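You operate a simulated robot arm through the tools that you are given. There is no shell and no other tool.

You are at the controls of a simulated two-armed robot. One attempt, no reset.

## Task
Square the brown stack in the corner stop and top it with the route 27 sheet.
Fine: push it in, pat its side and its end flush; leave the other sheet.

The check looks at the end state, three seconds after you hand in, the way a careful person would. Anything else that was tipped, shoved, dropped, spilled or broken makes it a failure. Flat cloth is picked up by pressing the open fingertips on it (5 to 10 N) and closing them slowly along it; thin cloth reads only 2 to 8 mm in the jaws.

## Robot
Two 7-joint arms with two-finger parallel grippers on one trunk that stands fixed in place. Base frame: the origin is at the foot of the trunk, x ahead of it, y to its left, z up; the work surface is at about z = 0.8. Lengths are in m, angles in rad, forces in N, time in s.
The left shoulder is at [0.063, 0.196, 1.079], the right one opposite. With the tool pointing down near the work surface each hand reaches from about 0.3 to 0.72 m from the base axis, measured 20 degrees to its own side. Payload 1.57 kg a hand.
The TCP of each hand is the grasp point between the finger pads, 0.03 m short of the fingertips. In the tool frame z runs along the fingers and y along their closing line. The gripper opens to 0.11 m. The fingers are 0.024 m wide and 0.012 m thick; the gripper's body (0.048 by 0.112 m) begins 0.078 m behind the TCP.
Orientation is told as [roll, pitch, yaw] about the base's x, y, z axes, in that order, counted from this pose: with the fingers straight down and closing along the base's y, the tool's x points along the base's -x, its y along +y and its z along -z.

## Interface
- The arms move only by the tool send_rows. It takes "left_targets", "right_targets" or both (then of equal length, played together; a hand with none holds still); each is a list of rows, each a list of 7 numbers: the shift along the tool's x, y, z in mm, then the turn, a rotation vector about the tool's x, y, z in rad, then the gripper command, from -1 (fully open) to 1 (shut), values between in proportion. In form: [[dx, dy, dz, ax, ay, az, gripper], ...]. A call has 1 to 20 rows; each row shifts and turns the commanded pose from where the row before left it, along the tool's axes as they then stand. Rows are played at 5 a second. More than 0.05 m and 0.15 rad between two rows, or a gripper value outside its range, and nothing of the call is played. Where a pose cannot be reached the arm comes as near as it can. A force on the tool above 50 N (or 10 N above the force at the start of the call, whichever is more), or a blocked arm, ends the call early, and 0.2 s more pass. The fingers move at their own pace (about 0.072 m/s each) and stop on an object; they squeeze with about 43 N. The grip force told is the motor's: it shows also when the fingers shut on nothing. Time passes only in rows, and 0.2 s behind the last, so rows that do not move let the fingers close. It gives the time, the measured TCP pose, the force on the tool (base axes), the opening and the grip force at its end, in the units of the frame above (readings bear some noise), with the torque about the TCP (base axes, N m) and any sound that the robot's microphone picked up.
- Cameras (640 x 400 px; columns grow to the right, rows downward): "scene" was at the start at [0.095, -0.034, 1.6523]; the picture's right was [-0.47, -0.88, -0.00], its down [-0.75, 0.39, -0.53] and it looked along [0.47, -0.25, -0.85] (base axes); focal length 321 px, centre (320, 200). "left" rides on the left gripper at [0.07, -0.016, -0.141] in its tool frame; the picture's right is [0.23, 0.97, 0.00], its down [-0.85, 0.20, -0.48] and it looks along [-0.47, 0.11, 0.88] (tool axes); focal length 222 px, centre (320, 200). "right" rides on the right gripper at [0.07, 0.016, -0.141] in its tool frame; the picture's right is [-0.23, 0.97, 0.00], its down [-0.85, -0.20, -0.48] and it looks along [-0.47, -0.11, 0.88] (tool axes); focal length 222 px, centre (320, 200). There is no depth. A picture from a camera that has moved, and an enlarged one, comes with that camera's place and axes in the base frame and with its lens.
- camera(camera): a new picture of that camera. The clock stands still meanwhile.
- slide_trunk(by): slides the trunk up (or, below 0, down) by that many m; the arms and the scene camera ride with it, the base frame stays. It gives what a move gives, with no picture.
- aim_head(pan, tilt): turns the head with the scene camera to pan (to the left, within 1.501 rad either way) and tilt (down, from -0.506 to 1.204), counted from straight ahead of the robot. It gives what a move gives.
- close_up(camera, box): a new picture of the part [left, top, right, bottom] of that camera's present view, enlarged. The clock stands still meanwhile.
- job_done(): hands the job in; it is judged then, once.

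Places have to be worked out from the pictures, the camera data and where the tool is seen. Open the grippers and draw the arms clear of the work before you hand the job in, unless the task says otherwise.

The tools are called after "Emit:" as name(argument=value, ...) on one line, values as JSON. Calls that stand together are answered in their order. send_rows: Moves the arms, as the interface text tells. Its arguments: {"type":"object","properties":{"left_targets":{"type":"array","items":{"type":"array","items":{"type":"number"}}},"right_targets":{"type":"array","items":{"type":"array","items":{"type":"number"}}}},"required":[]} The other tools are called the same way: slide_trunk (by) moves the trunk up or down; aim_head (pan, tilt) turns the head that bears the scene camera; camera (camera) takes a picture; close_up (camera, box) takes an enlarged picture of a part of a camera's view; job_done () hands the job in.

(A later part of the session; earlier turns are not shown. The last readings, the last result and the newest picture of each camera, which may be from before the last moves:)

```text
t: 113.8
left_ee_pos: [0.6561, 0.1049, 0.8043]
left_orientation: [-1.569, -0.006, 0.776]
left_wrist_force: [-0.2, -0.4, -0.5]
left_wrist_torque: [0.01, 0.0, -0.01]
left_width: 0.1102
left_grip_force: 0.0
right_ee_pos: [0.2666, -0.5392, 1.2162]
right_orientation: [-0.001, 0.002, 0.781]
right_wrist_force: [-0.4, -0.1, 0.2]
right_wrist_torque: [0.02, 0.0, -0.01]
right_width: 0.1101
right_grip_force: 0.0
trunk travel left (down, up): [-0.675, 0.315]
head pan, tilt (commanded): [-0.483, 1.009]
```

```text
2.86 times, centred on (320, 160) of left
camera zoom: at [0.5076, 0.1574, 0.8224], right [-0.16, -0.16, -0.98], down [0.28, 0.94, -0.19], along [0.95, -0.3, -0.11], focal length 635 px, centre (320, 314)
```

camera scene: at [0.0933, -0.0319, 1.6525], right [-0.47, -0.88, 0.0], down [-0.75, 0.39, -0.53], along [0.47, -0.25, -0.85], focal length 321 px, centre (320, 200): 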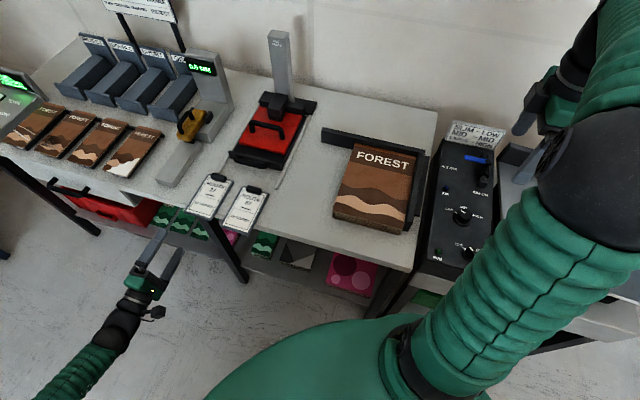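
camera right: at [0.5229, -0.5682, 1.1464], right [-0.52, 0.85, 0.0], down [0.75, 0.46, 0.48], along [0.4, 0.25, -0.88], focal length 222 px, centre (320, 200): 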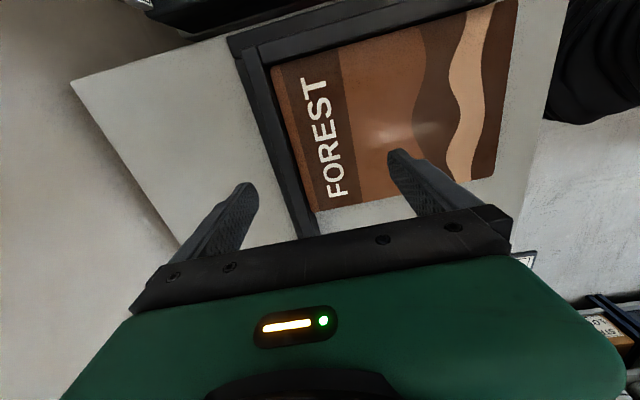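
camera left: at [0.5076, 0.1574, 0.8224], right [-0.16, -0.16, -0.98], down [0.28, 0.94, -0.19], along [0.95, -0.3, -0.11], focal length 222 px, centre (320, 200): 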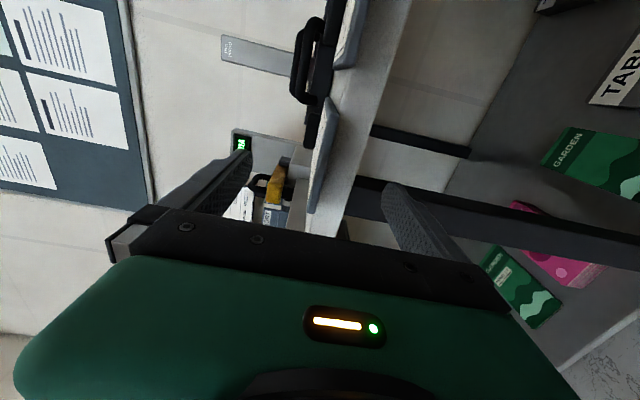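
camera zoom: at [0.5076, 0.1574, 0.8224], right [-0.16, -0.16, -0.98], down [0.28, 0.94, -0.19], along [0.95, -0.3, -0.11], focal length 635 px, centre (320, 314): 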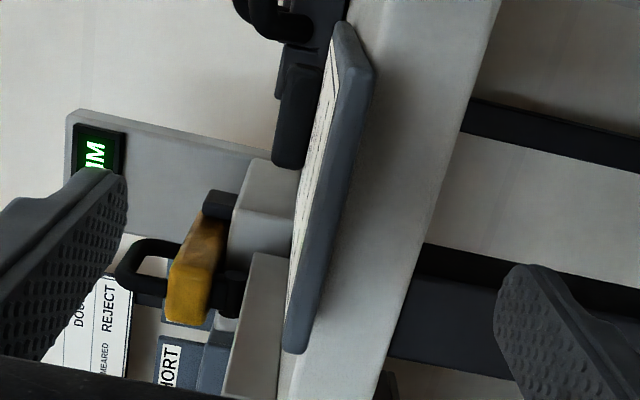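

Vertically centred on the board (about 8 mm thick). I advance 31 mm so that the tips reach ~18 mm over/under the board's end.

Emit:
send_rows(left_targets=[[0, 0, 12, 0, 0, 0, -1], [0, 0, 10, 0, 0, 0, -1], [0, 0, 5, 0, 0, 0, -1], [0, 0, 4, 0, 0, 0, -1], [0, 0, 0, 0, 0, 0, -1]])

Emit:
close_up(camera="left", box=[220, 90, 420, 230])

Emit:
close_up(camera="scene", box=[150, 160, 260, 260])

```text
t: 115.0
left_ee_pos: [0.6771, 0.0829, 0.8055]
left_orientation: [-1.571, -0.006, 0.775]
left_wrist_force: [0.1, -0.3, 0.1]
left_wrist_torque: [0.03, 0.02, 0.01]
left_width: 0.11
left_grip_force: 0.1
right_ee_pos: [0.2662, -0.5402, 1.2144]
right_orientation: [-0.003, 0.0, 0.782]
right_wrist_force: [-0.5, -0.2, 0.2]
right_wrist_torque: [0.04, 0.02, -0.01]
right_width: 0.1098
right_grip_force: 0.0
trunk travel left (down, up): [-0.675, 0.315]
head pan, tilt (commanded): [-0.483, 1.009]
```

```text
2.86 times, centred on (320, 160) of left
camera zoom: at [0.5282, 0.1347, 0.8233], right [-0.16, -0.16, -0.98], down [0.28, 0.94, -0.19], along [0.95, -0.3, -0.11], focal length 635 px, centre (320, 314)
```

zoom: 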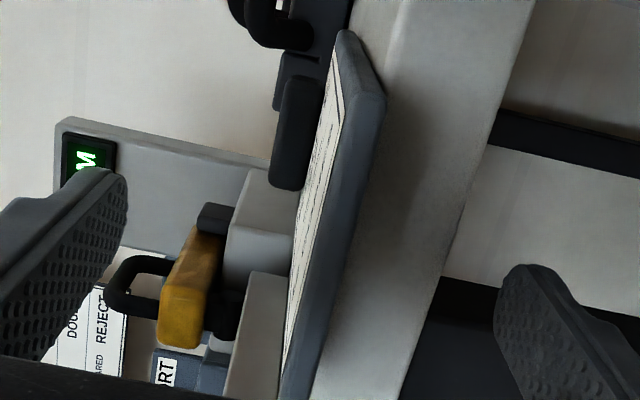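

```text
4.00 times, centred on (205, 210) of scene
camera zoom: at [0.0942, -0.0327, 1.6524], right [-0.47, -0.88, 0.0], down [-0.75, 0.39, -0.53], along [0.47, -0.25, -0.85], focal length 1285 px, centre (780, 160)
```

zoom: 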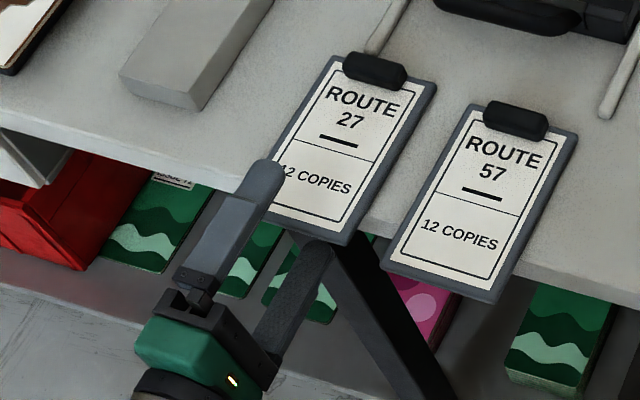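

Centred on the board with tips ~18 mm past its edge and nothing touched. I close the fingers in stages.

Emit:
send_rows(left_targets=[[0, 0, 0, 0, 0, 0, -0.5], [0, 0, 0, 0, 0, 0, 0], [0, 0, 0, 0, 0, 0, 0.4], [0, 0, 0, 0, 0, 0, 0.6], [0, 0, 0, 0, 0, 0, 0.7], [0, 0, 0, 0, 0, 0, 0.7]])

Emit:
close_up(camera="left", box=[220, 90, 420, 230])

Emit:
close_up(camera="scene", box=[150, 160, 260, 260])

```text
t: 116.3
left_ee_pos: [0.6758, 0.0829, 0.8055]
left_orientation: [-1.572, -0.006, 0.777]
left_wrist_force: [-1.1, -0.3, -0.5]
left_wrist_torque: [0.01, -0.02, -0.01]
left_width: 0.0166
left_grip_force: 0.0
right_ee_pos: [0.2662, -0.5405, 1.216]
right_orientation: [-0.001, 0.0, 0.781]
right_wrist_force: [-0.2, 0.1, 0.1]
right_wrist_torque: [0.0, 0.01, 0.02]
right_width: 0.1101
right_grip_force: 0.0
trunk travel left (down, up): [-0.675, 0.315]
head pan, tilt (commanded): [-0.483, 1.009]
```

```text
2.86 times, centred on (320, 160) of left
camera zoom: at [0.5282, 0.1348, 0.8233], right [-0.16, -0.16, -0.98], down [0.28, 0.94, -0.19], along [0.95, -0.3, -0.11], focal length 635 px, centre (320, 314)
```

zoom: 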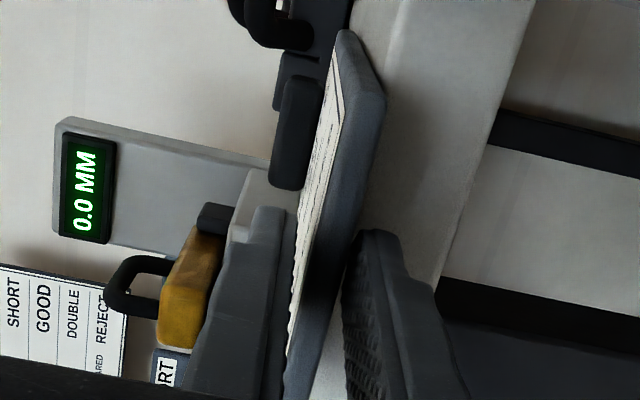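

```text
4.00 times, centred on (205, 210) of scene
camera zoom: at [0.0942, -0.0327, 1.6524], right [-0.47, -0.88, 0.0], down [-0.75, 0.39, -0.53], along [0.47, -0.25, -0.85], focal length 1285 px, centre (780, 160)
```

zoom: 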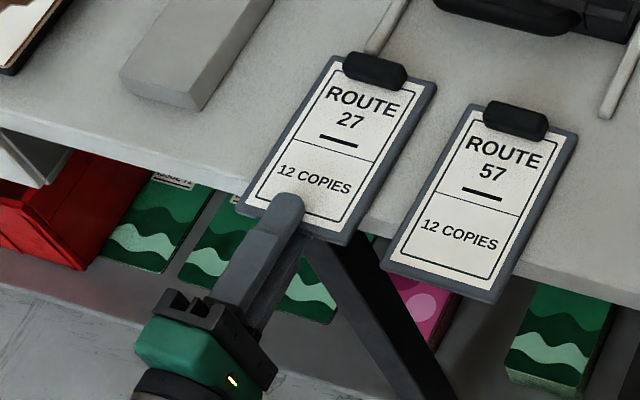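

The fingers are just above and below the board's end, centred. I close fully.

Emit:
send_rows(left_targets=[[0, 0, 0, 0, 0, 0, 0.8], [0, 0, 0, 0, 0, 0, 0.9], [0, 0, 0, 0, 0, 0, 1], [0, 0, 0, 0, 0, 0, 1], [0, 0, 0, 0, 0, 0, 1]])

Emit:
close_up(camera="scene", box=[150, 160, 260, 260])

```text
t: 117.5
left_ee_pos: [0.6775, 0.0823, 0.8077]
left_orientation: [-1.569, -0.004, 0.776]
left_wrist_force: [0.0, 0.5, -0.9]
left_wrist_torque: [0.06, 0.04, 0.01]
left_width: 0.0082
left_grip_force: 26.6
right_ee_pos: [0.2669, -0.5395, 1.2156]
right_orientation: [-0.001, 0.0, 0.78]
right_wrist_force: [-0.4, -0.6, 0.5]
right_wrist_torque: [0.0, 0.0, -0.01]
right_width: 0.1102
right_grip_force: 0.0
trunk travel left (down, up): [-0.675, 0.315]
head pan, tilt (commanded): [-0.483, 1.009]
```

```text
4.00 times, centred on (205, 210) of scene
camera zoom: at [0.0944, -0.0327, 1.6524], right [-0.47, -0.88, 0.0], down [-0.75, 0.39, -0.53], along [0.47, -0.25, -0.85], focal length 1285 px, centre (780, 160)
```

zoom: 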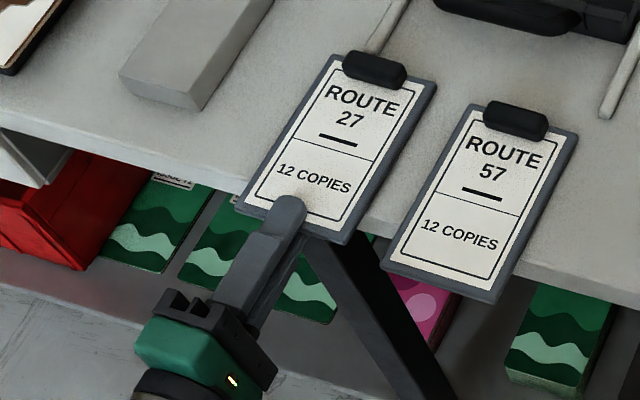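

Gripped: 8.2 mm thick, force building. I lift 20 mm gently and check the hold.

Emit:
send_rows(left_targets=[[0, 0, 0, 0, 0, 0, 1], [0, -3, 0, 0, 0, 0, 1], [0, -5, 0, 0, 0, 0, 1], [0, -6, 0, 0, 0, 0, 1], [0, -6, 0, 0, 0, 0, 1], [0, 0, 0, 0, 0, 0, 1]])

Emit:
camera(camera="scene")

Emit:
camera(camera="left")

```text
t: 119.0
left_ee_pos: [0.6778, 0.0823, 0.8262]
left_orientation: [-1.57, -0.005, 0.778]
left_wrist_force: [-0.3, -0.1, -1.2]
left_wrist_torque: [0.09, 0.02, -0.01]
left_width: 0.008
left_grip_force: 26.8
right_ee_pos: [0.2662, -0.54, 1.2159]
right_orientation: [-0.002, 0.003, 0.78]
right_wrist_force: [-0.2, -1.1, -0.5]
right_wrist_torque: [-0.02, 0.0, -0.01]
right_width: 0.1102
right_grip_force: 0.0
trunk travel left (down, up): [-0.675, 0.315]
head pan, tilt (commanded): [-0.483, 1.009]
```

```text
taken
camera scene: at [0.0945, -0.0326, 1.6524], right [-0.47, -0.88, 0.0], down [-0.75, 0.39, -0.53], along [0.47, -0.25, -0.85], focal length 321 px, centre (320, 200)
```

scene: 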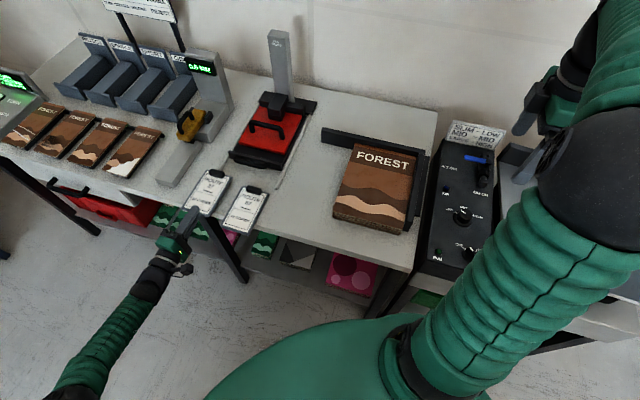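

```text
taken
camera left: at [0.5287, 0.1346, 0.8433], right [-0.16, -0.16, -0.97], down [0.28, 0.94, -0.19], along [0.95, -0.3, -0.11], focal length 222 px, centre (320, 200)
```

left: 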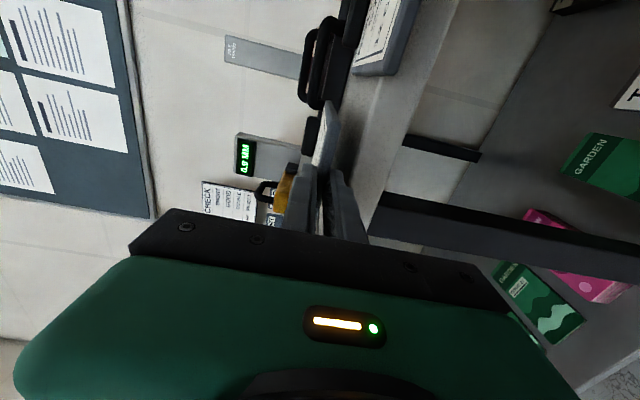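

The board came up with the hand, firmly held and level. I raise it to about z = 1.0 and begin carrying it across in front of the press.

Emit:
send_rows(left_targets=[[0, -43, 0, 0, 0, 0, 1], [0, -43, 0, 0, 0, 0, 1], [0, -43, 0, 0, 0, 0, 1], [0, -43, 0, 0, 0, 0, 1], [0, 0, 0, 0, 0, 0, 1]])

Emit:
send_rows(left_targets=[[41.2, 0, 0, 0, 0, 0, 1], [41.2, 0, 0, 0, 0, 0, 1], [41.2, 0, 0, 0, 0, 0, 1], [41.2, 0, 0, 0, 0, 0, 1], [41.2, 0, 0, 0, 0, 0, 1], [41.2, 0, 0, 0, 0, 0, 1], [0, 0, 0, 0, 0, 0, 1]])

Emit:
camera(camera="scene")

```text
t: 120.2
left_ee_pos: [0.6765, 0.0835, 0.9984]
left_orientation: [-1.571, -0.005, 0.776]
left_wrist_force: [0.7, -0.4, -0.5]
left_wrist_torque: [0.07, 0.04, -0.01]
left_width: 0.0083
left_grip_force: 27.3
right_ee_pos: [0.2672, -0.54, 1.2159]
right_orientation: [-0.002, 0.001, 0.78]
right_wrist_force: [-0.2, 0.2, 0.0]
right_wrist_torque: [0.01, 0.02, 0.0]
right_width: 0.1101
right_grip_force: 0.0
trunk travel left (down, up): [-0.675, 0.315]
head pan, tilt (commanded): [-0.483, 1.009]
```

```text
t: 121.8
left_ee_pos: [0.4999, -0.0899, 1.0002]
left_orientation: [-1.568, -0.021, 0.78]
left_wrist_force: [0.5, 0.0, -0.6]
left_wrist_torque: [0.09, 0.07, 0.04]
left_width: 0.008
left_grip_force: 27.1
right_ee_pos: [0.2665, -0.5407, 1.2153]
right_orientation: [-0.001, 0.0, 0.78]
right_wrist_force: [1.0, -0.3, 0.1]
right_wrist_torque: [0.0, 0.03, -0.03]
right_width: 0.1098
right_grip_force: 0.1
trunk travel left (down, up): [-0.675, 0.315]
head pan, tilt (commanded): [-0.483, 1.009]
```

```text
taken
camera scene: at [0.0938, -0.0333, 1.6524], right [-0.47, -0.89, 0.0], down [-0.75, 0.39, -0.53], along [0.47, -0.25, -0.85], focal length 321 px, centre (320, 200)
```

scene: 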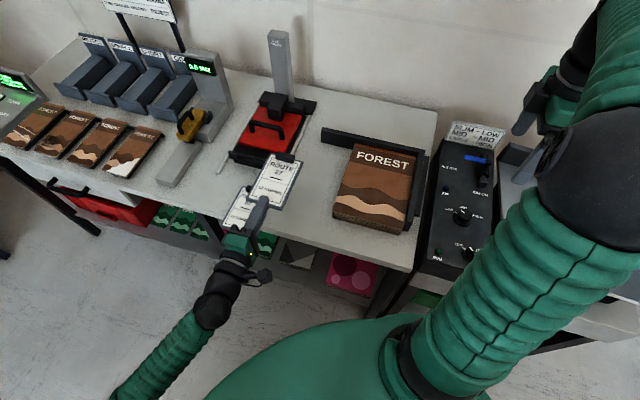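

The board rides level. Orientation is holding, so I carry it on to over the near end of the stack.

Emit:
send_rows(left_targets=[[40.8, 0, 12.1, 0, 0, 0, 1], [40.8, 0, 12.1, 0, 0, 0, 1], [40.8, 0, 12.1, 0, 0, 0, 1], [0, 0, 0, 0, 0, 0, 1]])

Emit:
camera(camera="scene")

```text
t: 122.4
left_ee_pos: [0.5351, -0.0508, 0.9949]
left_orientation: [-1.561, -0.053, 1.016]
left_wrist_force: [-0.3, 0.1, -1.3]
left_wrist_torque: [0.05, 0.08, 0.0]
left_width: 0.008
left_grip_force: 26.7
right_ee_pos: [0.2663, -0.54, 1.2158]
right_orientation: [-0.003, 0.0, 0.781]
right_wrist_force: [-0.1, 0.2, -0.1]
right_wrist_torque: [-0.04, 0.0, 0.0]
right_width: 0.1101
right_grip_force: 0.1
trunk travel left (down, up): [-0.675, 0.315]
head pan, tilt (commanded): [-0.483, 1.009]
stopped in row 3 (left hand): the arm was blocked; the commanded pose is now the measured one
```

```text
taken
camera scene: at [0.0944, -0.0329, 1.6524], right [-0.47, -0.89, 0.0], down [-0.75, 0.39, -0.53], along [0.47, -0.25, -0.85], focal length 321 px, centre (320, 200)
```

scene: 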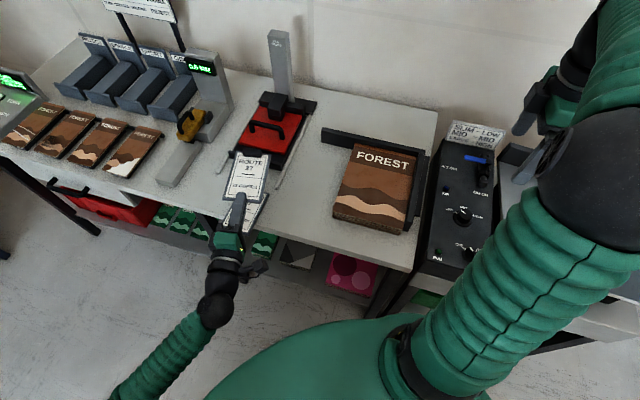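

The left arm ran into a limit of its own at about u = 0.23 and the hand twisted a little; the board is still held. New plan: lay the board on free table at u ≈ 0.35 with its end overhanging the edge, then the right hand can lift it by its black clip. First I straighten the hand.

Emit:
send_rows(left_targets=[[0, 0, 0, 0.01, 0.12, -0.053, 1], [0, 0, 0, 0, 0.119, 0, 1], [0, 0, 0, 0, 0, 0, 1]])

Emit:
camera(camera="scene")

```text
t: 123.2
left_ee_pos: [0.533, -0.054, 0.9936]
left_orientation: [-1.572, 0.013, 0.774]
left_wrist_force: [0.6, -0.2, -1.3]
left_wrist_torque: [0.04, 0.09, 0.01]
left_width: 0.008
left_grip_force: 27.2
right_ee_pos: [0.2653, -0.5388, 1.2157]
right_orientation: [-0.003, 0.002, 0.78]
right_wrist_force: [-1.0, -0.2, -0.6]
right_wrist_torque: [0.02, -0.03, -0.02]
right_width: 0.1101
right_grip_force: 0.1
trunk travel left (down, up): [-0.675, 0.315]
head pan, tilt (commanded): [-0.483, 1.009]
```

```text
taken
camera scene: at [0.0933, -0.0328, 1.6524], right [-0.47, -0.88, 0.0], down [-0.75, 0.39, -0.53], along [0.47, -0.25, -0.85], focal length 321 px, centre (320, 200)
```

scene: 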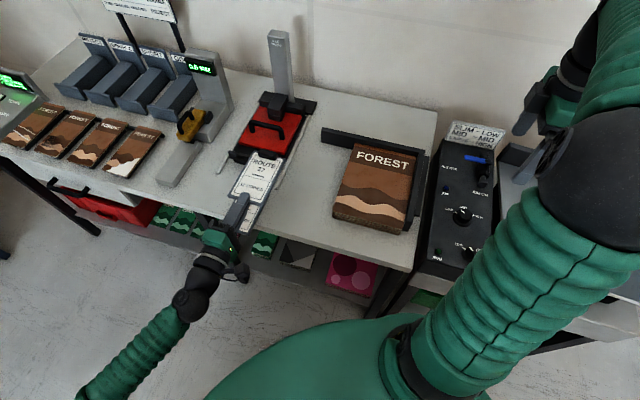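

Straight again at u ≈ 0.40. I shift to u ≈ 0.345 and lower toward the table between route 57 and the stack.

Emit:
send_rows(left_targets=[[27, 0, 0, 0, 0, 0.01, 1], [26, 0, 0, 0, 0, 0, 1], [0, 40, 0, 0, 0, 0, 1], [0, 40, 0, 0, 0, 0, 1], [0, 40, 0, 0, 0, 0, 1], [0, 30, 0, 0, 0, 0, 1], [0, 0, 0, 0, 0, 0, 1]])

Emit:
camera(camera="scene")

Emit:
close_up(camera="scene", box=[200, 150, 340, 260])

Emit:
camera(camera="left")

```text
t: 125.0
left_ee_pos: [0.5153, -0.0491, 0.835]
left_orientation: [-1.52, -0.124, 0.777]
left_wrist_force: [0.4, 0.0, 0.1]
left_wrist_torque: [0.05, 0.05, 0.02]
left_width: 0.0084
left_grip_force: 27.1
right_ee_pos: [0.2647, -0.5398, 1.2149]
right_orientation: [-0.005, 0.001, 0.78]
right_wrist_force: [0.5, 0.2, 0.1]
right_wrist_torque: [0.02, -0.01, 0.0]
right_width: 0.11
right_grip_force: 0.0
trunk travel left (down, up): [-0.675, 0.315]
head pan, tilt (commanded): [-0.483, 1.009]
stopped in row 7 (left hand): the arm was blocked; the commanded pose is now the measured one
```

```text
taken
camera scene: at [0.0933, -0.0335, 1.6524], right [-0.47, -0.88, 0.0], down [-0.75, 0.39, -0.53], along [0.47, -0.25, -0.85], focal length 321 px, centre (320, 200)
```

scene: 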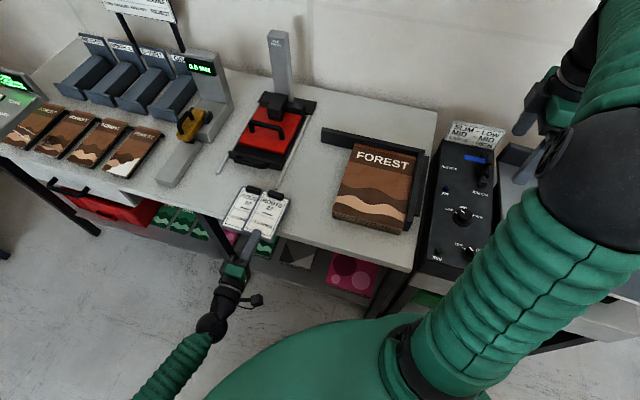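

```text
3.64 times, centred on (270, 205) of scene
camera zoom: at [0.0933, -0.0335, 1.6524], right [-0.47, -0.88, 0.0], down [-0.75, 0.39, -0.53], along [0.47, -0.25, -0.85], focal length 1168 px, centre (502, 182)
```

zoom: 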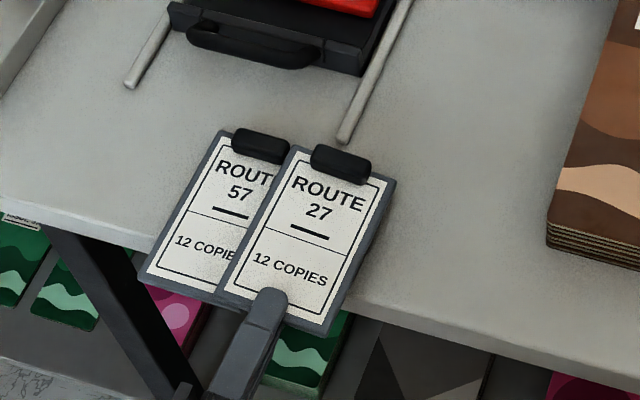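

```text
taken
camera left: at [0.3658, 0.0019, 0.8509], right [-0.11, -0.04, -0.99], down [0.28, 0.96, -0.07], along [0.95, -0.28, -0.09], focal length 222 px, centre (320, 200)
```

left: 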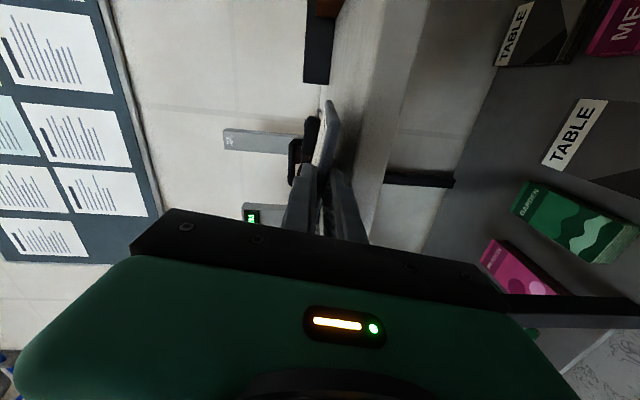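

Lower down the arm hits its limit again, so I drop the idea of laying the board there. Instead I raise the board back to z ≈ 0.99, straighten it, and hand it over in the air: the right hand can take the clip from above.

Emit:
send_rows(left_targets=[[-4.8, -38.4, -2, 0, 0, 0, 1], [-4.8, -38.4, -2, 0, 0, 0, 1], [-4.8, -38.4, -2, 0.02, 0, -0.05, 1], [-1, -39, -1, 0.03, 0, -0.0745, 1], [0, 0, 0, 0, 0, 0, 1]])

Emit:
camera(camera="scene")

```text
t: 126.2
left_ee_pos: [0.5128, -0.051, 0.9918]
left_orientation: [-1.575, 0.009, 0.777]
left_wrist_force: [-0.2, 0.2, -0.9]
left_wrist_torque: [0.05, 0.03, 0.01]
left_width: 0.0083
left_grip_force: 27.0
right_ee_pos: [0.2662, -0.5397, 1.2159]
right_orientation: [-0.002, -0.001, 0.78]
right_wrist_force: [0.3, 0.3, 0.4]
right_wrist_torque: [0.03, -0.01, 0.04]
right_width: 0.1099
right_grip_force: 0.1
trunk travel left (down, up): [-0.675, 0.315]
head pan, tilt (commanded): [-0.483, 1.009]
```

```text
taken
camera scene: at [0.0941, -0.0329, 1.6524], right [-0.47, -0.88, 0.0], down [-0.75, 0.39, -0.53], along [0.47, -0.25, -0.85], focal length 321 px, centre (320, 200)
```

scene: 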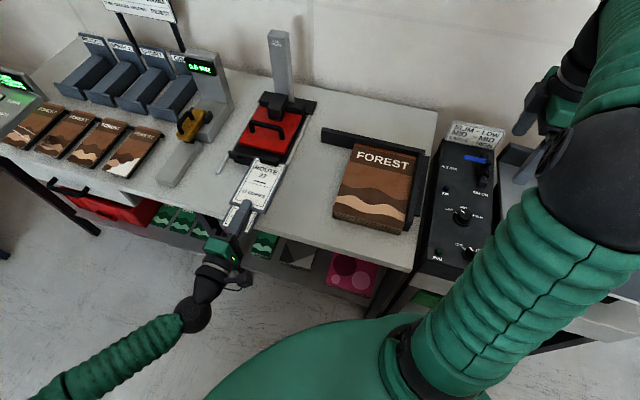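

The board is level at z ≈ 0.99, u ≈ 0.386. Now the right hand comes over high, with its closing line along the board, to a spot above the clip.

Emit:
send_rows(right_targets=[[-47, 1.8, 3, 0, 0, 0, -1], [-47, 1.8, 3, 0, 0, 0, -1], [-47, 1.8, 3, 0, 0, 0, -1], [-47, 1.8, 3, 0, 0, 0, -1], [-47, 1.8, 3, 0, 0, 0, -1], [-47, 1.8, 3, 0, 0, 0, -1], [-47, 1.8, 3, 0, 0, 0, -1], [-47, 1.8, 3, 0, 0, 0, -1], [-47, 1.8, 3, 0, 0, 0, -1], [-47, 1.8, 3, 0, 0, 0, -1], [0, 0, 0, 0, 0, 0, -1]])

Emit:
camera(camera="right")

Emit:
camera(camera="scene")

```text
t: 128.6
left_ee_pos: [0.5107, -0.0499, 0.9923]
left_orientation: [-1.575, 0.007, 0.776]
left_wrist_force: [-0.3, 0.5, -0.1]
left_wrist_torque: [0.06, 0.07, 0.01]
left_width: 0.0081
left_grip_force: 27.4
right_ee_pos: [0.5868, -0.1968, 1.188]
right_orientation: [-0.004, 0.0, 0.781]
right_wrist_force: [0.9, -0.4, 1.0]
right_wrist_torque: [0.01, -0.01, 0.0]
right_width: 0.11
right_grip_force: 0.1
trunk travel left (down, up): [-0.675, 0.315]
head pan, tilt (commanded): [-0.483, 1.009]
```

```text
taken
camera right: at [0.5248, -0.2326, 1.3297], right [-0.52, 0.85, -0.01], down [0.75, 0.46, 0.48], along [0.41, 0.25, -0.88], focal length 222 px, centre (320, 200)
```

right: 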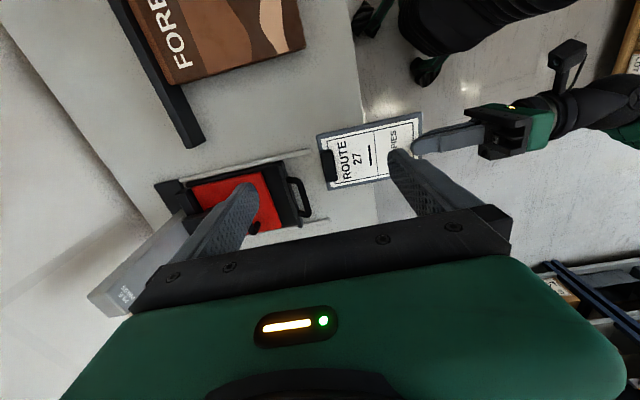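

```text
taken
camera scene: at [0.0944, -0.0306, 1.6524], right [-0.47, -0.89, 0.0], down [-0.75, 0.39, -0.53], along [0.47, -0.25, -0.85], focal length 321 px, centre (320, 200)
```

scene: 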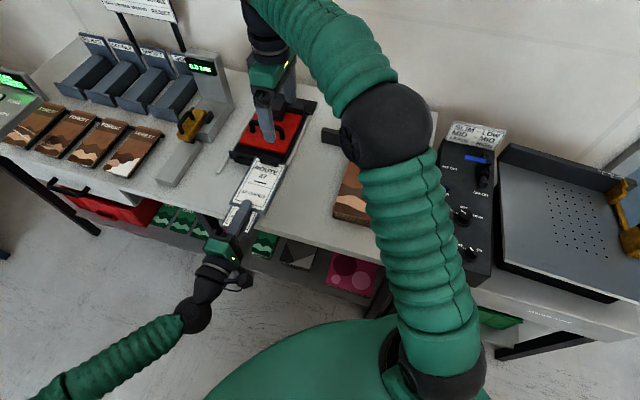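

The right camera sees the board and its clip well. I zoom in to place the clip exactly.

Emit:
close_up(camera="right", box=[300, 100, 430, 200])

```text
4.00 times, centred on (365, 150) of right
camera zoom: at [0.5248, -0.2326, 1.3297], right [-0.52, 0.85, -0.01], down [0.75, 0.46, 0.48], along [0.41, 0.25, -0.88], focal length 888 px, centre (140, 400)
```

zoom: 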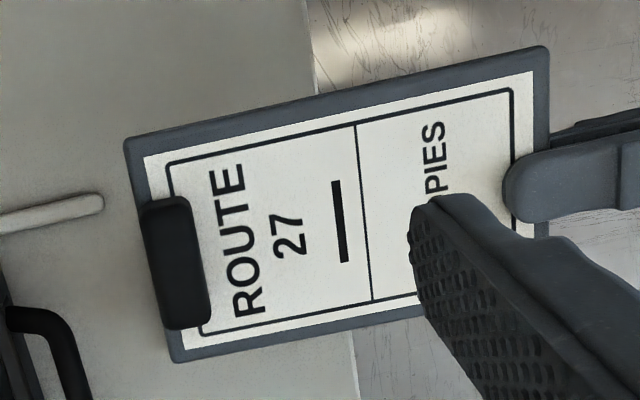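

Clip found: u 0.358–0.41, n 0.273–0.290 (17 mm across), centre (0.384, 0.2815). I centre the right hand over it, narrow the opening to ~50 mm and come down to 2 cm above.

Emit:
send_rows(right_targets=[[-25, 2.4, 0, 0, 0, 0, -0.5], [-22.4, 2.3, 0, 0, 0, 0, 0.09], [0, 0, 43, 0, 0, 0, 0.09], [0, 0, 43, 0, 0, 0, 0.09], [0, 0, 40, 0, 0, 0, 0.09], [0, 0, 0, 0, 0, 0, 0.09]])

Emit:
camera(camera="right")

Emit:
camera(camera="left")

Emit:
close_up(camera="scene", box=[200, 80, 330, 230])

```text
t: 130.0
left_ee_pos: [0.5113, -0.0508, 0.9913]
left_orientation: [-1.576, 0.008, 0.779]
left_wrist_force: [-0.1, -1.4, -0.9]
left_wrist_torque: [0.06, 0.02, -0.04]
left_width: 0.0082
left_grip_force: 27.5
right_ee_pos: [0.6178, -0.1582, 1.0588]
right_orientation: [-0.006, -0.001, 0.779]
right_wrist_force: [0.1, -1.8, 0.3]
right_wrist_torque: [-0.01, -0.01, -0.01]
right_width: 0.0501
right_grip_force: 0.2
trunk travel left (down, up): [-0.675, 0.315]
head pan, tilt (commanded): [-0.483, 1.009]
```

```text
taken
camera right: at [0.5563, -0.1945, 1.2013], right [-0.52, 0.85, 0.0], down [0.75, 0.46, 0.48], along [0.41, 0.25, -0.88], focal length 222 px, centre (320, 200)
```

right: 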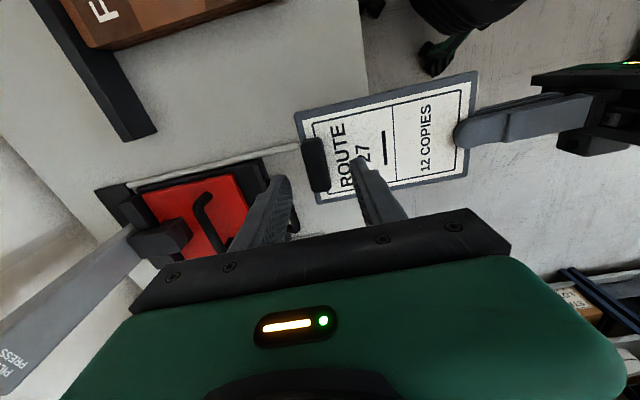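

```text
taken
camera left: at [0.3633, 0.0026, 1.0093], right [-0.16, -0.17, -0.97], down [0.27, 0.94, -0.21], along [0.95, -0.3, -0.11], focal length 222 px, centre (320, 200)
```

left: 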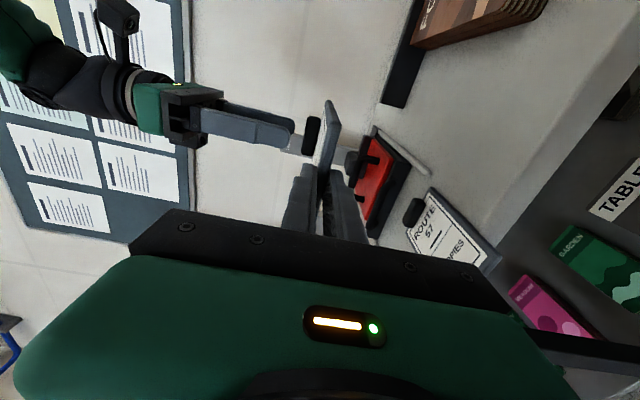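

```text
2.67 times, centred on (265, 155) of scene
camera zoom: at [0.0946, -0.0306, 1.6524], right [-0.47, -0.88, 0.0], down [-0.75, 0.39, -0.53], along [0.47, -0.25, -0.85], focal length 857 px, centre (467, 320)
```

zoom: 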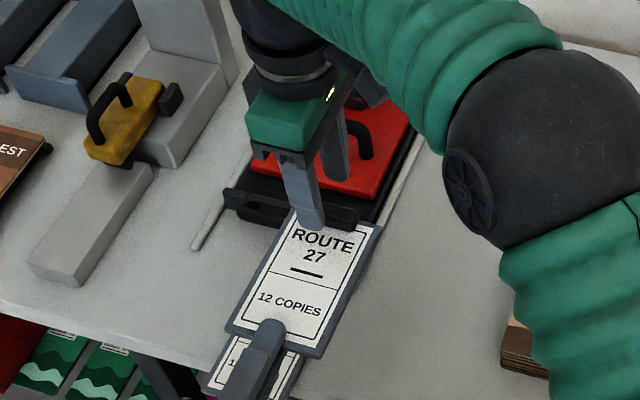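

Alignment is good: TCP at (0.386, 0.2825). I zoom in from the left camera to judge the clip's height against the fingertips.

Emit:
close_up(camera="left", box=[240, 80, 380, 200])

Emit:
close_up(camera="right", box=[240, 90, 420, 220])

```text
3.33 times, centred on (310, 140) of left
camera zoom: at [0.3633, 0.0026, 1.0093], right [-0.16, -0.17, -0.97], down [0.27, 0.94, -0.21], along [0.95, -0.3, -0.11], focal length 740 px, centre (353, 400)
```

zoom: 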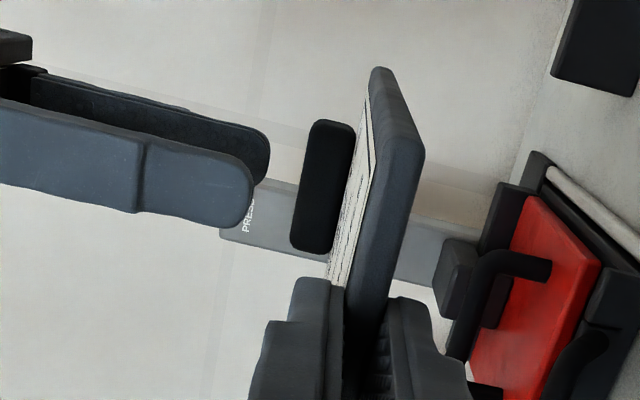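

```text
3.08 times, centred on (330, 155) of right
camera zoom: at [0.5563, -0.1945, 1.2013], right [-0.52, 0.85, 0.0], down [0.75, 0.46, 0.48], along [0.41, 0.25, -0.88], focal length 684 px, centre (289, 338)
```

zoom: 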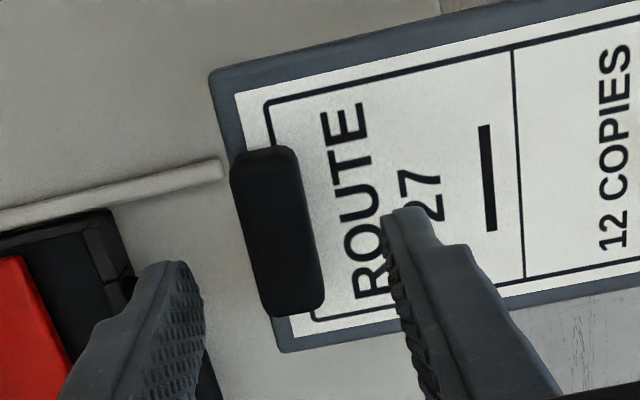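

The clip stands about 15 mm high, and the fingers are 4 mm off toward the near side. I correct that and go down until the tips are ~4 mm above the paper, straddling the clip.

Emit:
send_rows(right_targets=[[0, -4, 0, 0, 0, 0, 0.09], [0, 0, 12, 0, 0, 0, 0.09], [0, 0, 10, 0, 0, 0, 0.09], [0, 0, 6, 0, 0, 0, 0.09], [0, 0, 0, 0, 0, 0, 0.09]])

Emit:
close_up(camera="left", box=[240, 80, 380, 200])

Emit:
close_up(camera="right", box=[240, 90, 420, 220])

```text
t: 131.2
left_ee_pos: [0.5125, -0.0505, 0.9931]
left_orientation: [-1.577, 0.007, 0.776]
left_wrist_force: [0.5, -0.4, -0.5]
left_wrist_torque: [0.08, 0.05, -0.02]
left_width: 0.0081
left_grip_force: 26.9
right_ee_pos: [0.6203, -0.1622, 1.0318]
right_orientation: [-0.004, 0.0, 0.78]
right_wrist_force: [-0.2, 0.0, 0.0]
right_wrist_torque: [-0.01, 0.0, -0.02]
right_width: 0.0499
right_grip_force: 0.0
trunk travel left (down, up): [-0.675, 0.315]
head pan, tilt (commanded): [-0.483, 1.009]
```

```text
3.33 times, centred on (310, 140) of left
camera zoom: at [0.3639, 0.0023, 1.009], right [-0.16, -0.17, -0.97], down [0.27, 0.94, -0.21], along [0.95, -0.3, -0.11], focal length 740 px, centre (353, 400)
```

zoom: 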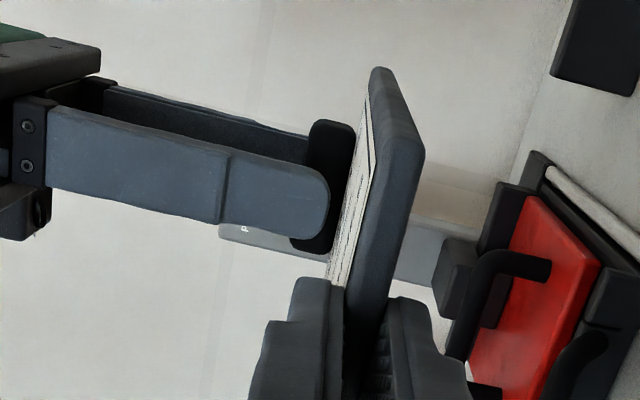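

```text
3.08 times, centred on (330, 155) of right
camera zoom: at [0.5589, -0.1988, 1.1735], right [-0.52, 0.85, 0.0], down [0.75, 0.46, 0.48], along [0.41, 0.25, -0.88], focal length 684 px, centre (289, 338)
```

zoom: 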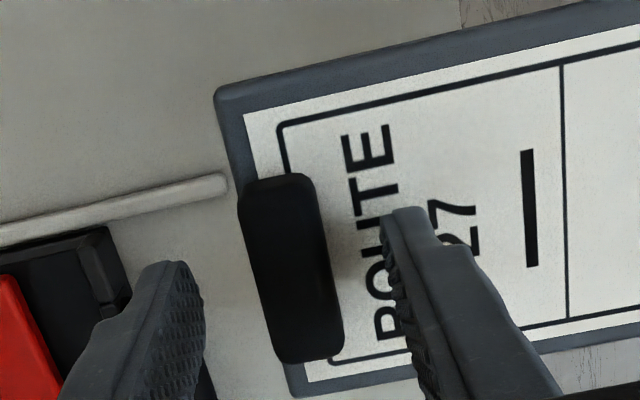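

The fingers straddle the clip well. I close the right hand on it slowly while the left still holds.

Emit:
send_rows(right_targets=[[0, 0, 0, 0, 0, 0, 0.4], [0, 0, 0, 0, 0, 0, 0.6], [0, 0, 0, 0, 0, 0, 0.7], [0, 0, 0, 0, 0, 0, 0.85], [0, 0, 0, 0, 0, 0, 1], [0, 0, 0, 0, 0, 0, 1]])

Emit:
close_up(camera="right", box=[240, 90, 420, 220])

Emit:
close_up(camera="left", box=[240, 80, 380, 200])

```text
t: 132.6
left_ee_pos: [0.5123, -0.0493, 0.9911]
left_orientation: [-1.577, 0.007, 0.778]
left_wrist_force: [8.0, -7.8, 0.3]
left_wrist_torque: [0.07, 0.06, 0.43]
left_width: 0.0084
left_grip_force: 27.0
right_ee_pos: [0.6194, -0.1625, 1.031]
right_orientation: [-0.002, 0.002, 0.781]
right_wrist_force: [-8.0, 8.4, -0.5]
right_wrist_torque: [0.22, 0.22, -0.42]
right_width: 0.019
right_grip_force: 33.1
trunk travel left (down, up): [-0.675, 0.315]
head pan, tilt (commanded): [-0.483, 1.009]
```

```text
3.08 times, centred on (330, 155) of right
camera zoom: at [0.5588, -0.1982, 1.1733], right [-0.52, 0.85, 0.0], down [0.75, 0.46, 0.48], along [0.41, 0.25, -0.88], focal length 684 px, centre (289, 338)
```

zoom: 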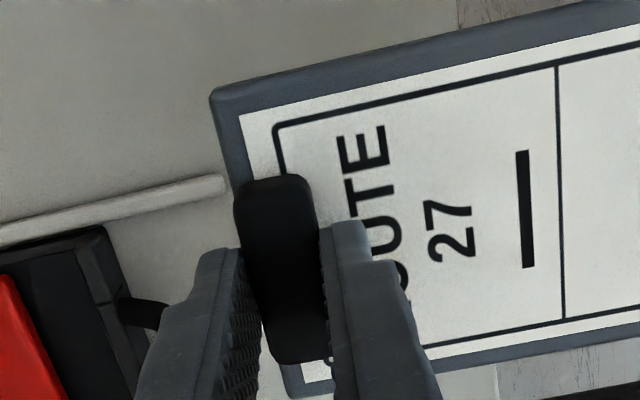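

```text
3.33 times, centred on (310, 140) of left
camera zoom: at [0.3642, 0.0023, 1.009], right [-0.16, -0.17, -0.97], down [0.27, 0.94, -0.21], along [0.95, -0.3, -0.11], focal length 740 px, centre (353, 400)
```

zoom: 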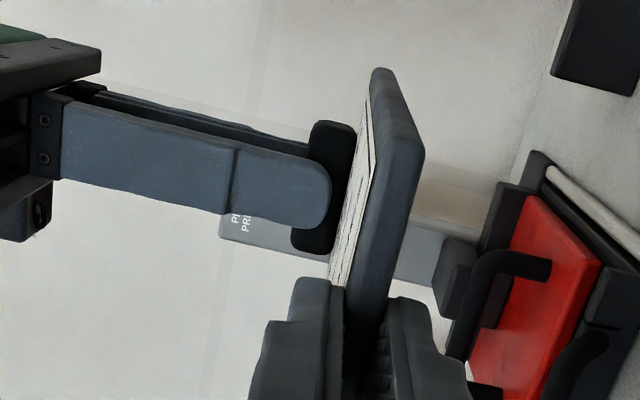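

The right hand has the clip (19 mm, 33 N). The two hands pull against each other by ~11 N, so I ease the right hand 3 mm toward the left one before letting go.

Emit:
send_rows(right_targets=[[0, 2, 0, 0, 0, 0, 1], [0, 1.5, 0, 0, 0, 0, 1], [0, 0, 0, 0, 0, 0, 1]])

```text
t: 133.4
left_ee_pos: [0.5125, -0.0507, 0.9924]
left_orientation: [-1.575, 0.008, 0.776]
left_wrist_force: [-10.3, 9.0, -0.6]
left_wrist_torque: [-0.09, -0.16, -0.03]
left_width: 0.0083
left_grip_force: 27.3
right_ee_pos: [0.6191, -0.1622, 1.0325]
right_orientation: [-0.009, 0.001, 0.78]
right_wrist_force: [12.2, -7.4, -0.2]
right_wrist_torque: [-0.33, -0.38, -0.36]
right_width: 0.0192
right_grip_force: 33.1
trunk travel left (down, up): [-0.675, 0.315]
head pan, tilt (commanded): [-0.483, 1.009]
```

Over-corrected (7 N per mm). Back by 1.8 mm.

Emit:
send_rows(right_targets=[[0, -1.8, 0, 0, 0, 0, 1], [0, 0, 0, 0, 0, 0, 1]])

```text
t: 134.0
left_ee_pos: [0.512, -0.049, 0.9911]
left_orientation: [-1.575, 0.009, 0.778]
left_wrist_force: [-11.9, 9.5, -1.9]
left_wrist_torque: [0.04, -0.05, 0.06]
left_width: 0.0082
left_grip_force: 27.2
right_ee_pos: [0.6208, -0.1623, 1.0324]
right_orientation: [-0.006, 0.001, 0.779]
right_wrist_force: [12.0, -8.1, 1.4]
right_wrist_torque: [-0.18, -0.26, -0.41]
right_width: 0.0191
right_grip_force: 33.2
trunk travel left (down, up): [-0.675, 0.315]
head pan, tilt (commanded): [-0.483, 1.009]
```

Little change; another 2 mm back.

Emit:
send_rows(right_targets=[[0, -2, 0, 0, 0, 0, 1], [0, 0, 0, 0, 0, 0, 1]])

```text
t: 134.6
left_ee_pos: [0.5119, -0.0502, 0.9912]
left_orientation: [-1.575, 0.006, 0.779]
left_wrist_force: [-5.0, 2.9, -3.3]
left_wrist_torque: [0.11, 0.15, 0.11]
left_width: 0.0081
left_grip_force: 27.1
right_ee_pos: [0.6205, -0.1605, 1.0316]
right_orientation: [-0.002, 0.001, 0.78]
right_wrist_force: [5.1, -1.6, 1.9]
right_wrist_torque: [0.08, -0.04, -0.4]
right_width: 0.0192
right_grip_force: 32.5
trunk travel left (down, up): [-0.675, 0.315]
head pan, tilt (commanded): [-0.483, 1.009]
```

Down to ~5 N. Now the left hand opens and backs straight away from the board.

Emit:
send_rows(left_targets=[[0, 0, 0, 0, 0, 0, 0.8], [0, 0, 0, 0, 0, 0, 0.6], [0, 0, 0, 0, 0, 0, 0.3], [0, 0, 0, 0, 0, 0, 0], [0, 0, 0, 0, 0, 0, -0.3]], right_targets=[[0, 0, 0, 0, 0, 0, 1], [0, 0, 0, 0, 0, 0, 1], [0, 0, 0, 0, 0, 0, 1], [0, 0, 0, 0, 0, 0, 1], [0, 0, 0, 0, 0, 0, 1]])

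Emit:
close_up(camera="left", box=[220, 70, 420, 220])

Emit:
camera(camera="right")

```text
t: 135.8
left_ee_pos: [0.5129, -0.05, 0.991]
left_orientation: [-1.575, 0.007, 0.779]
left_wrist_force: [0.5, 0.4, -0.1]
left_wrist_torque: [0.0, 0.04, 0.03]
left_width: 0.0712
left_grip_force: 0.1
right_ee_pos: [0.6205, -0.1614, 1.0325]
right_orientation: [-0.003, 0.001, 0.78]
right_wrist_force: [-0.1, -0.8, 0.8]
right_wrist_torque: [-0.05, -0.02, 0.0]
right_width: 0.0194
right_grip_force: 33.2
trunk travel left (down, up): [-0.675, 0.315]
head pan, tilt (commanded): [-0.483, 1.009]
```

```text
2.67 times, centred on (320, 145) of left
camera zoom: at [0.364, 0.0023, 1.009], right [-0.16, -0.17, -0.97], down [0.27, 0.94, -0.21], along [0.95, -0.3, -0.11], focal length 592 px, centre (320, 347)
```

zoom: 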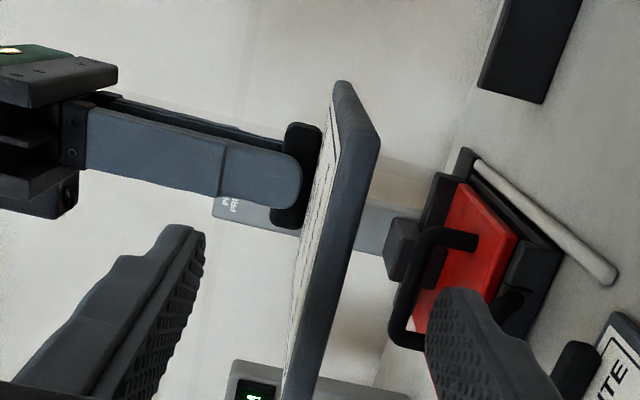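

```text
taken
camera right: at [0.5588, -0.1986, 1.1734], right [-0.52, 0.85, 0.0], down [0.75, 0.46, 0.48], along [0.41, 0.25, -0.88], focal length 222 px, centre (320, 200)
```

right: 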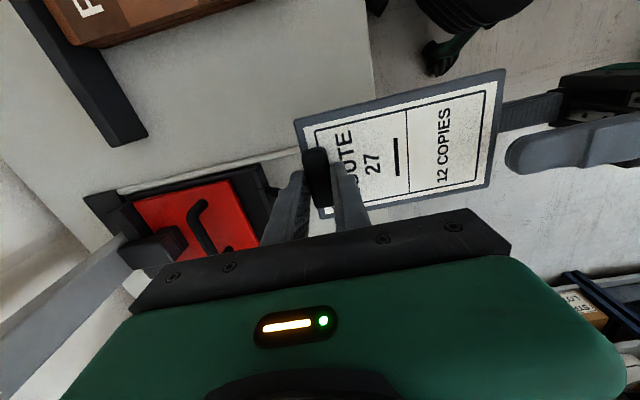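

The right hand now carries the board alone and it stays level. I withdraw the left hand: back 70 mm, then away to the left.

Emit:
send_rows(left_targets=[[0, 0, -25, 0, 0, 0, -0.5], [0, 0, -25, 0, 0, 0, -0.5], [-20, 0, -25, 0, 0, 0, -0.5], [-45, 0, 0, 0, 0, 0, -0.5], [-45, 0, 0, 0, 0, 0, -0.5], [-45, 0, 0, 0, 0, 0, -0.5], [-45, 0, 0, 0, 0, 0, -0.5]], right_targets=[[0, 0, 0, 0, 0, 0, 1], [0, 0, 0, 0, 0, 0, 1], [0, 0, 0, 0, 0, 0, 1], [0, 0, 0, 0, 0, 0, 1], [0, 0, 0, 0, 0, 0, 1], [0, 0, 0, 0, 0, 0, 1], [0, 0, 0, 0, 0, 0, 1]])

Emit:
camera(camera="scene")

Emit:
camera(camera="right")

```text
t: 137.4
left_ee_pos: [0.6023, 0.1431, 0.987]
left_orientation: [-1.577, 0.009, 0.778]
left_wrist_force: [0.8, -0.5, -0.7]
left_wrist_torque: [-0.01, -0.01, -0.05]
left_width: 0.0826
left_grip_force: 0.0
right_ee_pos: [0.6226, -0.1622, 1.0311]
right_orientation: [-0.005, 0.004, 0.781]
right_wrist_force: [0.0, 0.3, 0.2]
right_wrist_torque: [-0.03, -0.04, -0.01]
right_width: 0.0192
right_grip_force: 33.2
trunk travel left (down, up): [-0.675, 0.315]
head pan, tilt (commanded): [-0.483, 1.009]
```

```text
taken
camera scene: at [0.0976, -0.0293, 1.6522], right [-0.47, -0.89, 0.0], down [-0.75, 0.39, -0.53], along [0.47, -0.25, -0.85], focal length 321 px, centre (320, 200)
```

scene: 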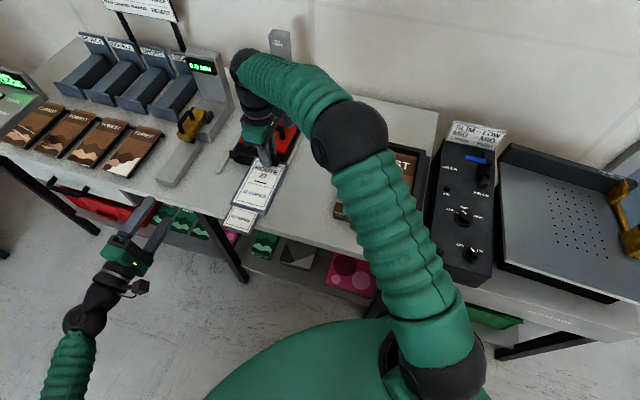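

```text
taken
camera right: at [0.5602, -0.1972, 1.1726], right [-0.52, 0.85, 0.0], down [0.75, 0.46, 0.48], along [0.41, 0.25, -0.88], focal length 222 px, centre (320, 200)
```

right: 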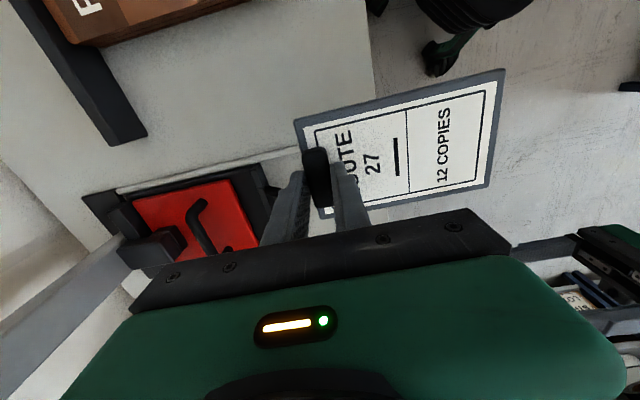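

The left hand is clear. Now the right hand carries the board slowly over the stack, aiming its centre at the stack's middle (TCP u ≈ 0.1065, n ≈ 0.078).

Emit:
send_rows(right_targets=[[12, -8.5, 0, 0, 0, 0, 1], [23.3, -16.5, 0, 0, 0, 0, 1], [23.3, -16.5, 0, 0, 0, 0, 1], [23.3, -16.5, 0, 0, 0, 0, 1], [23.3, -16.5, 0, 0, 0, 0, 1], [23.3, -16.5, 0, 0, 0, 0, 1], [23.3, -16.5, 0, 0, 0, 0, 1], [23.3, -16.5, 0, 0, 0, 0, 1], [23.3, -16.5, 0, 0, 0, 0, 1], [23.3, -16.5, 0, 0, 0, 0, 1], [23.3, -16.5, 0, 0, 0, 0, 1], [23.3, -16.5, 0, 0, 0, 0, 1], [11, -8, 0, 0, 0, 0, 1], [0, 0, 0, 0, 0, 0, 1]])

Emit:
camera(camera="right")

Emit:
camera(camera="scene")

```text
t: 140.4
left_ee_pos: [0.6005, 0.1407, 0.9878]
left_orientation: [-1.574, 0.007, 0.779]
left_wrist_force: [0.0, 0.3, -0.5]
left_wrist_torque: [-0.02, -0.02, 0.02]
left_width: 0.0825
left_grip_force: 0.1
right_ee_pos: [0.5625, -0.5005, 1.0337]
right_orientation: [-0.005, -0.002, 0.782]
right_wrist_force: [0.0, 0.4, 0.4]
right_wrist_torque: [-0.01, 0.01, -0.04]
right_width: 0.0191
right_grip_force: 33.6
trunk travel left (down, up): [-0.675, 0.315]
head pan, tilt (commanded): [-0.483, 1.009]
```

```text
taken
camera right: at [0.5005, -0.5378, 1.175], right [-0.52, 0.85, 0.0], down [0.75, 0.46, 0.48], along [0.41, 0.25, -0.88], focal length 222 px, centre (320, 200)
```

right: 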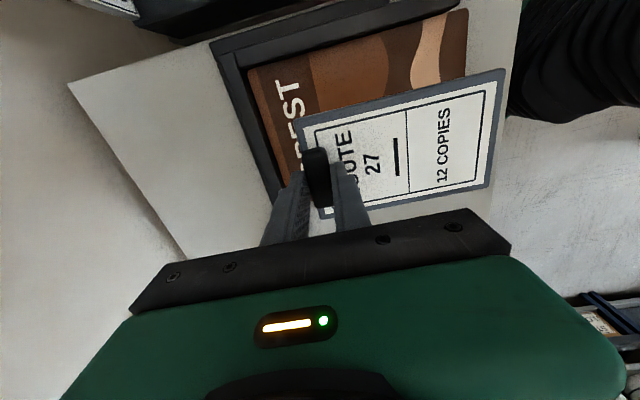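

```text
taken
camera scene: at [0.0951, -0.0321, 1.6524], right [-0.47, -0.88, 0.0], down [-0.75, 0.39, -0.53], along [0.47, -0.25, -0.85], focal length 321 px, centre (320, 200)
```

scene: 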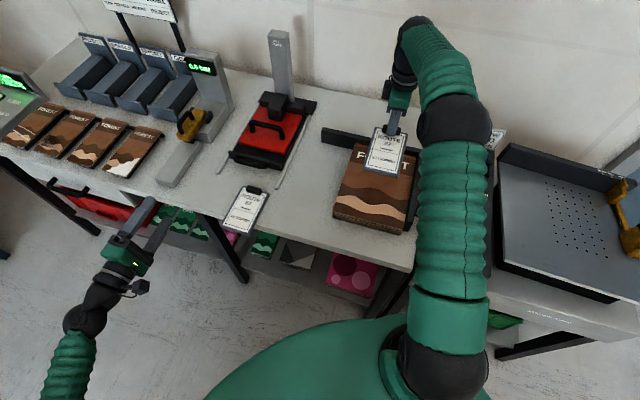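

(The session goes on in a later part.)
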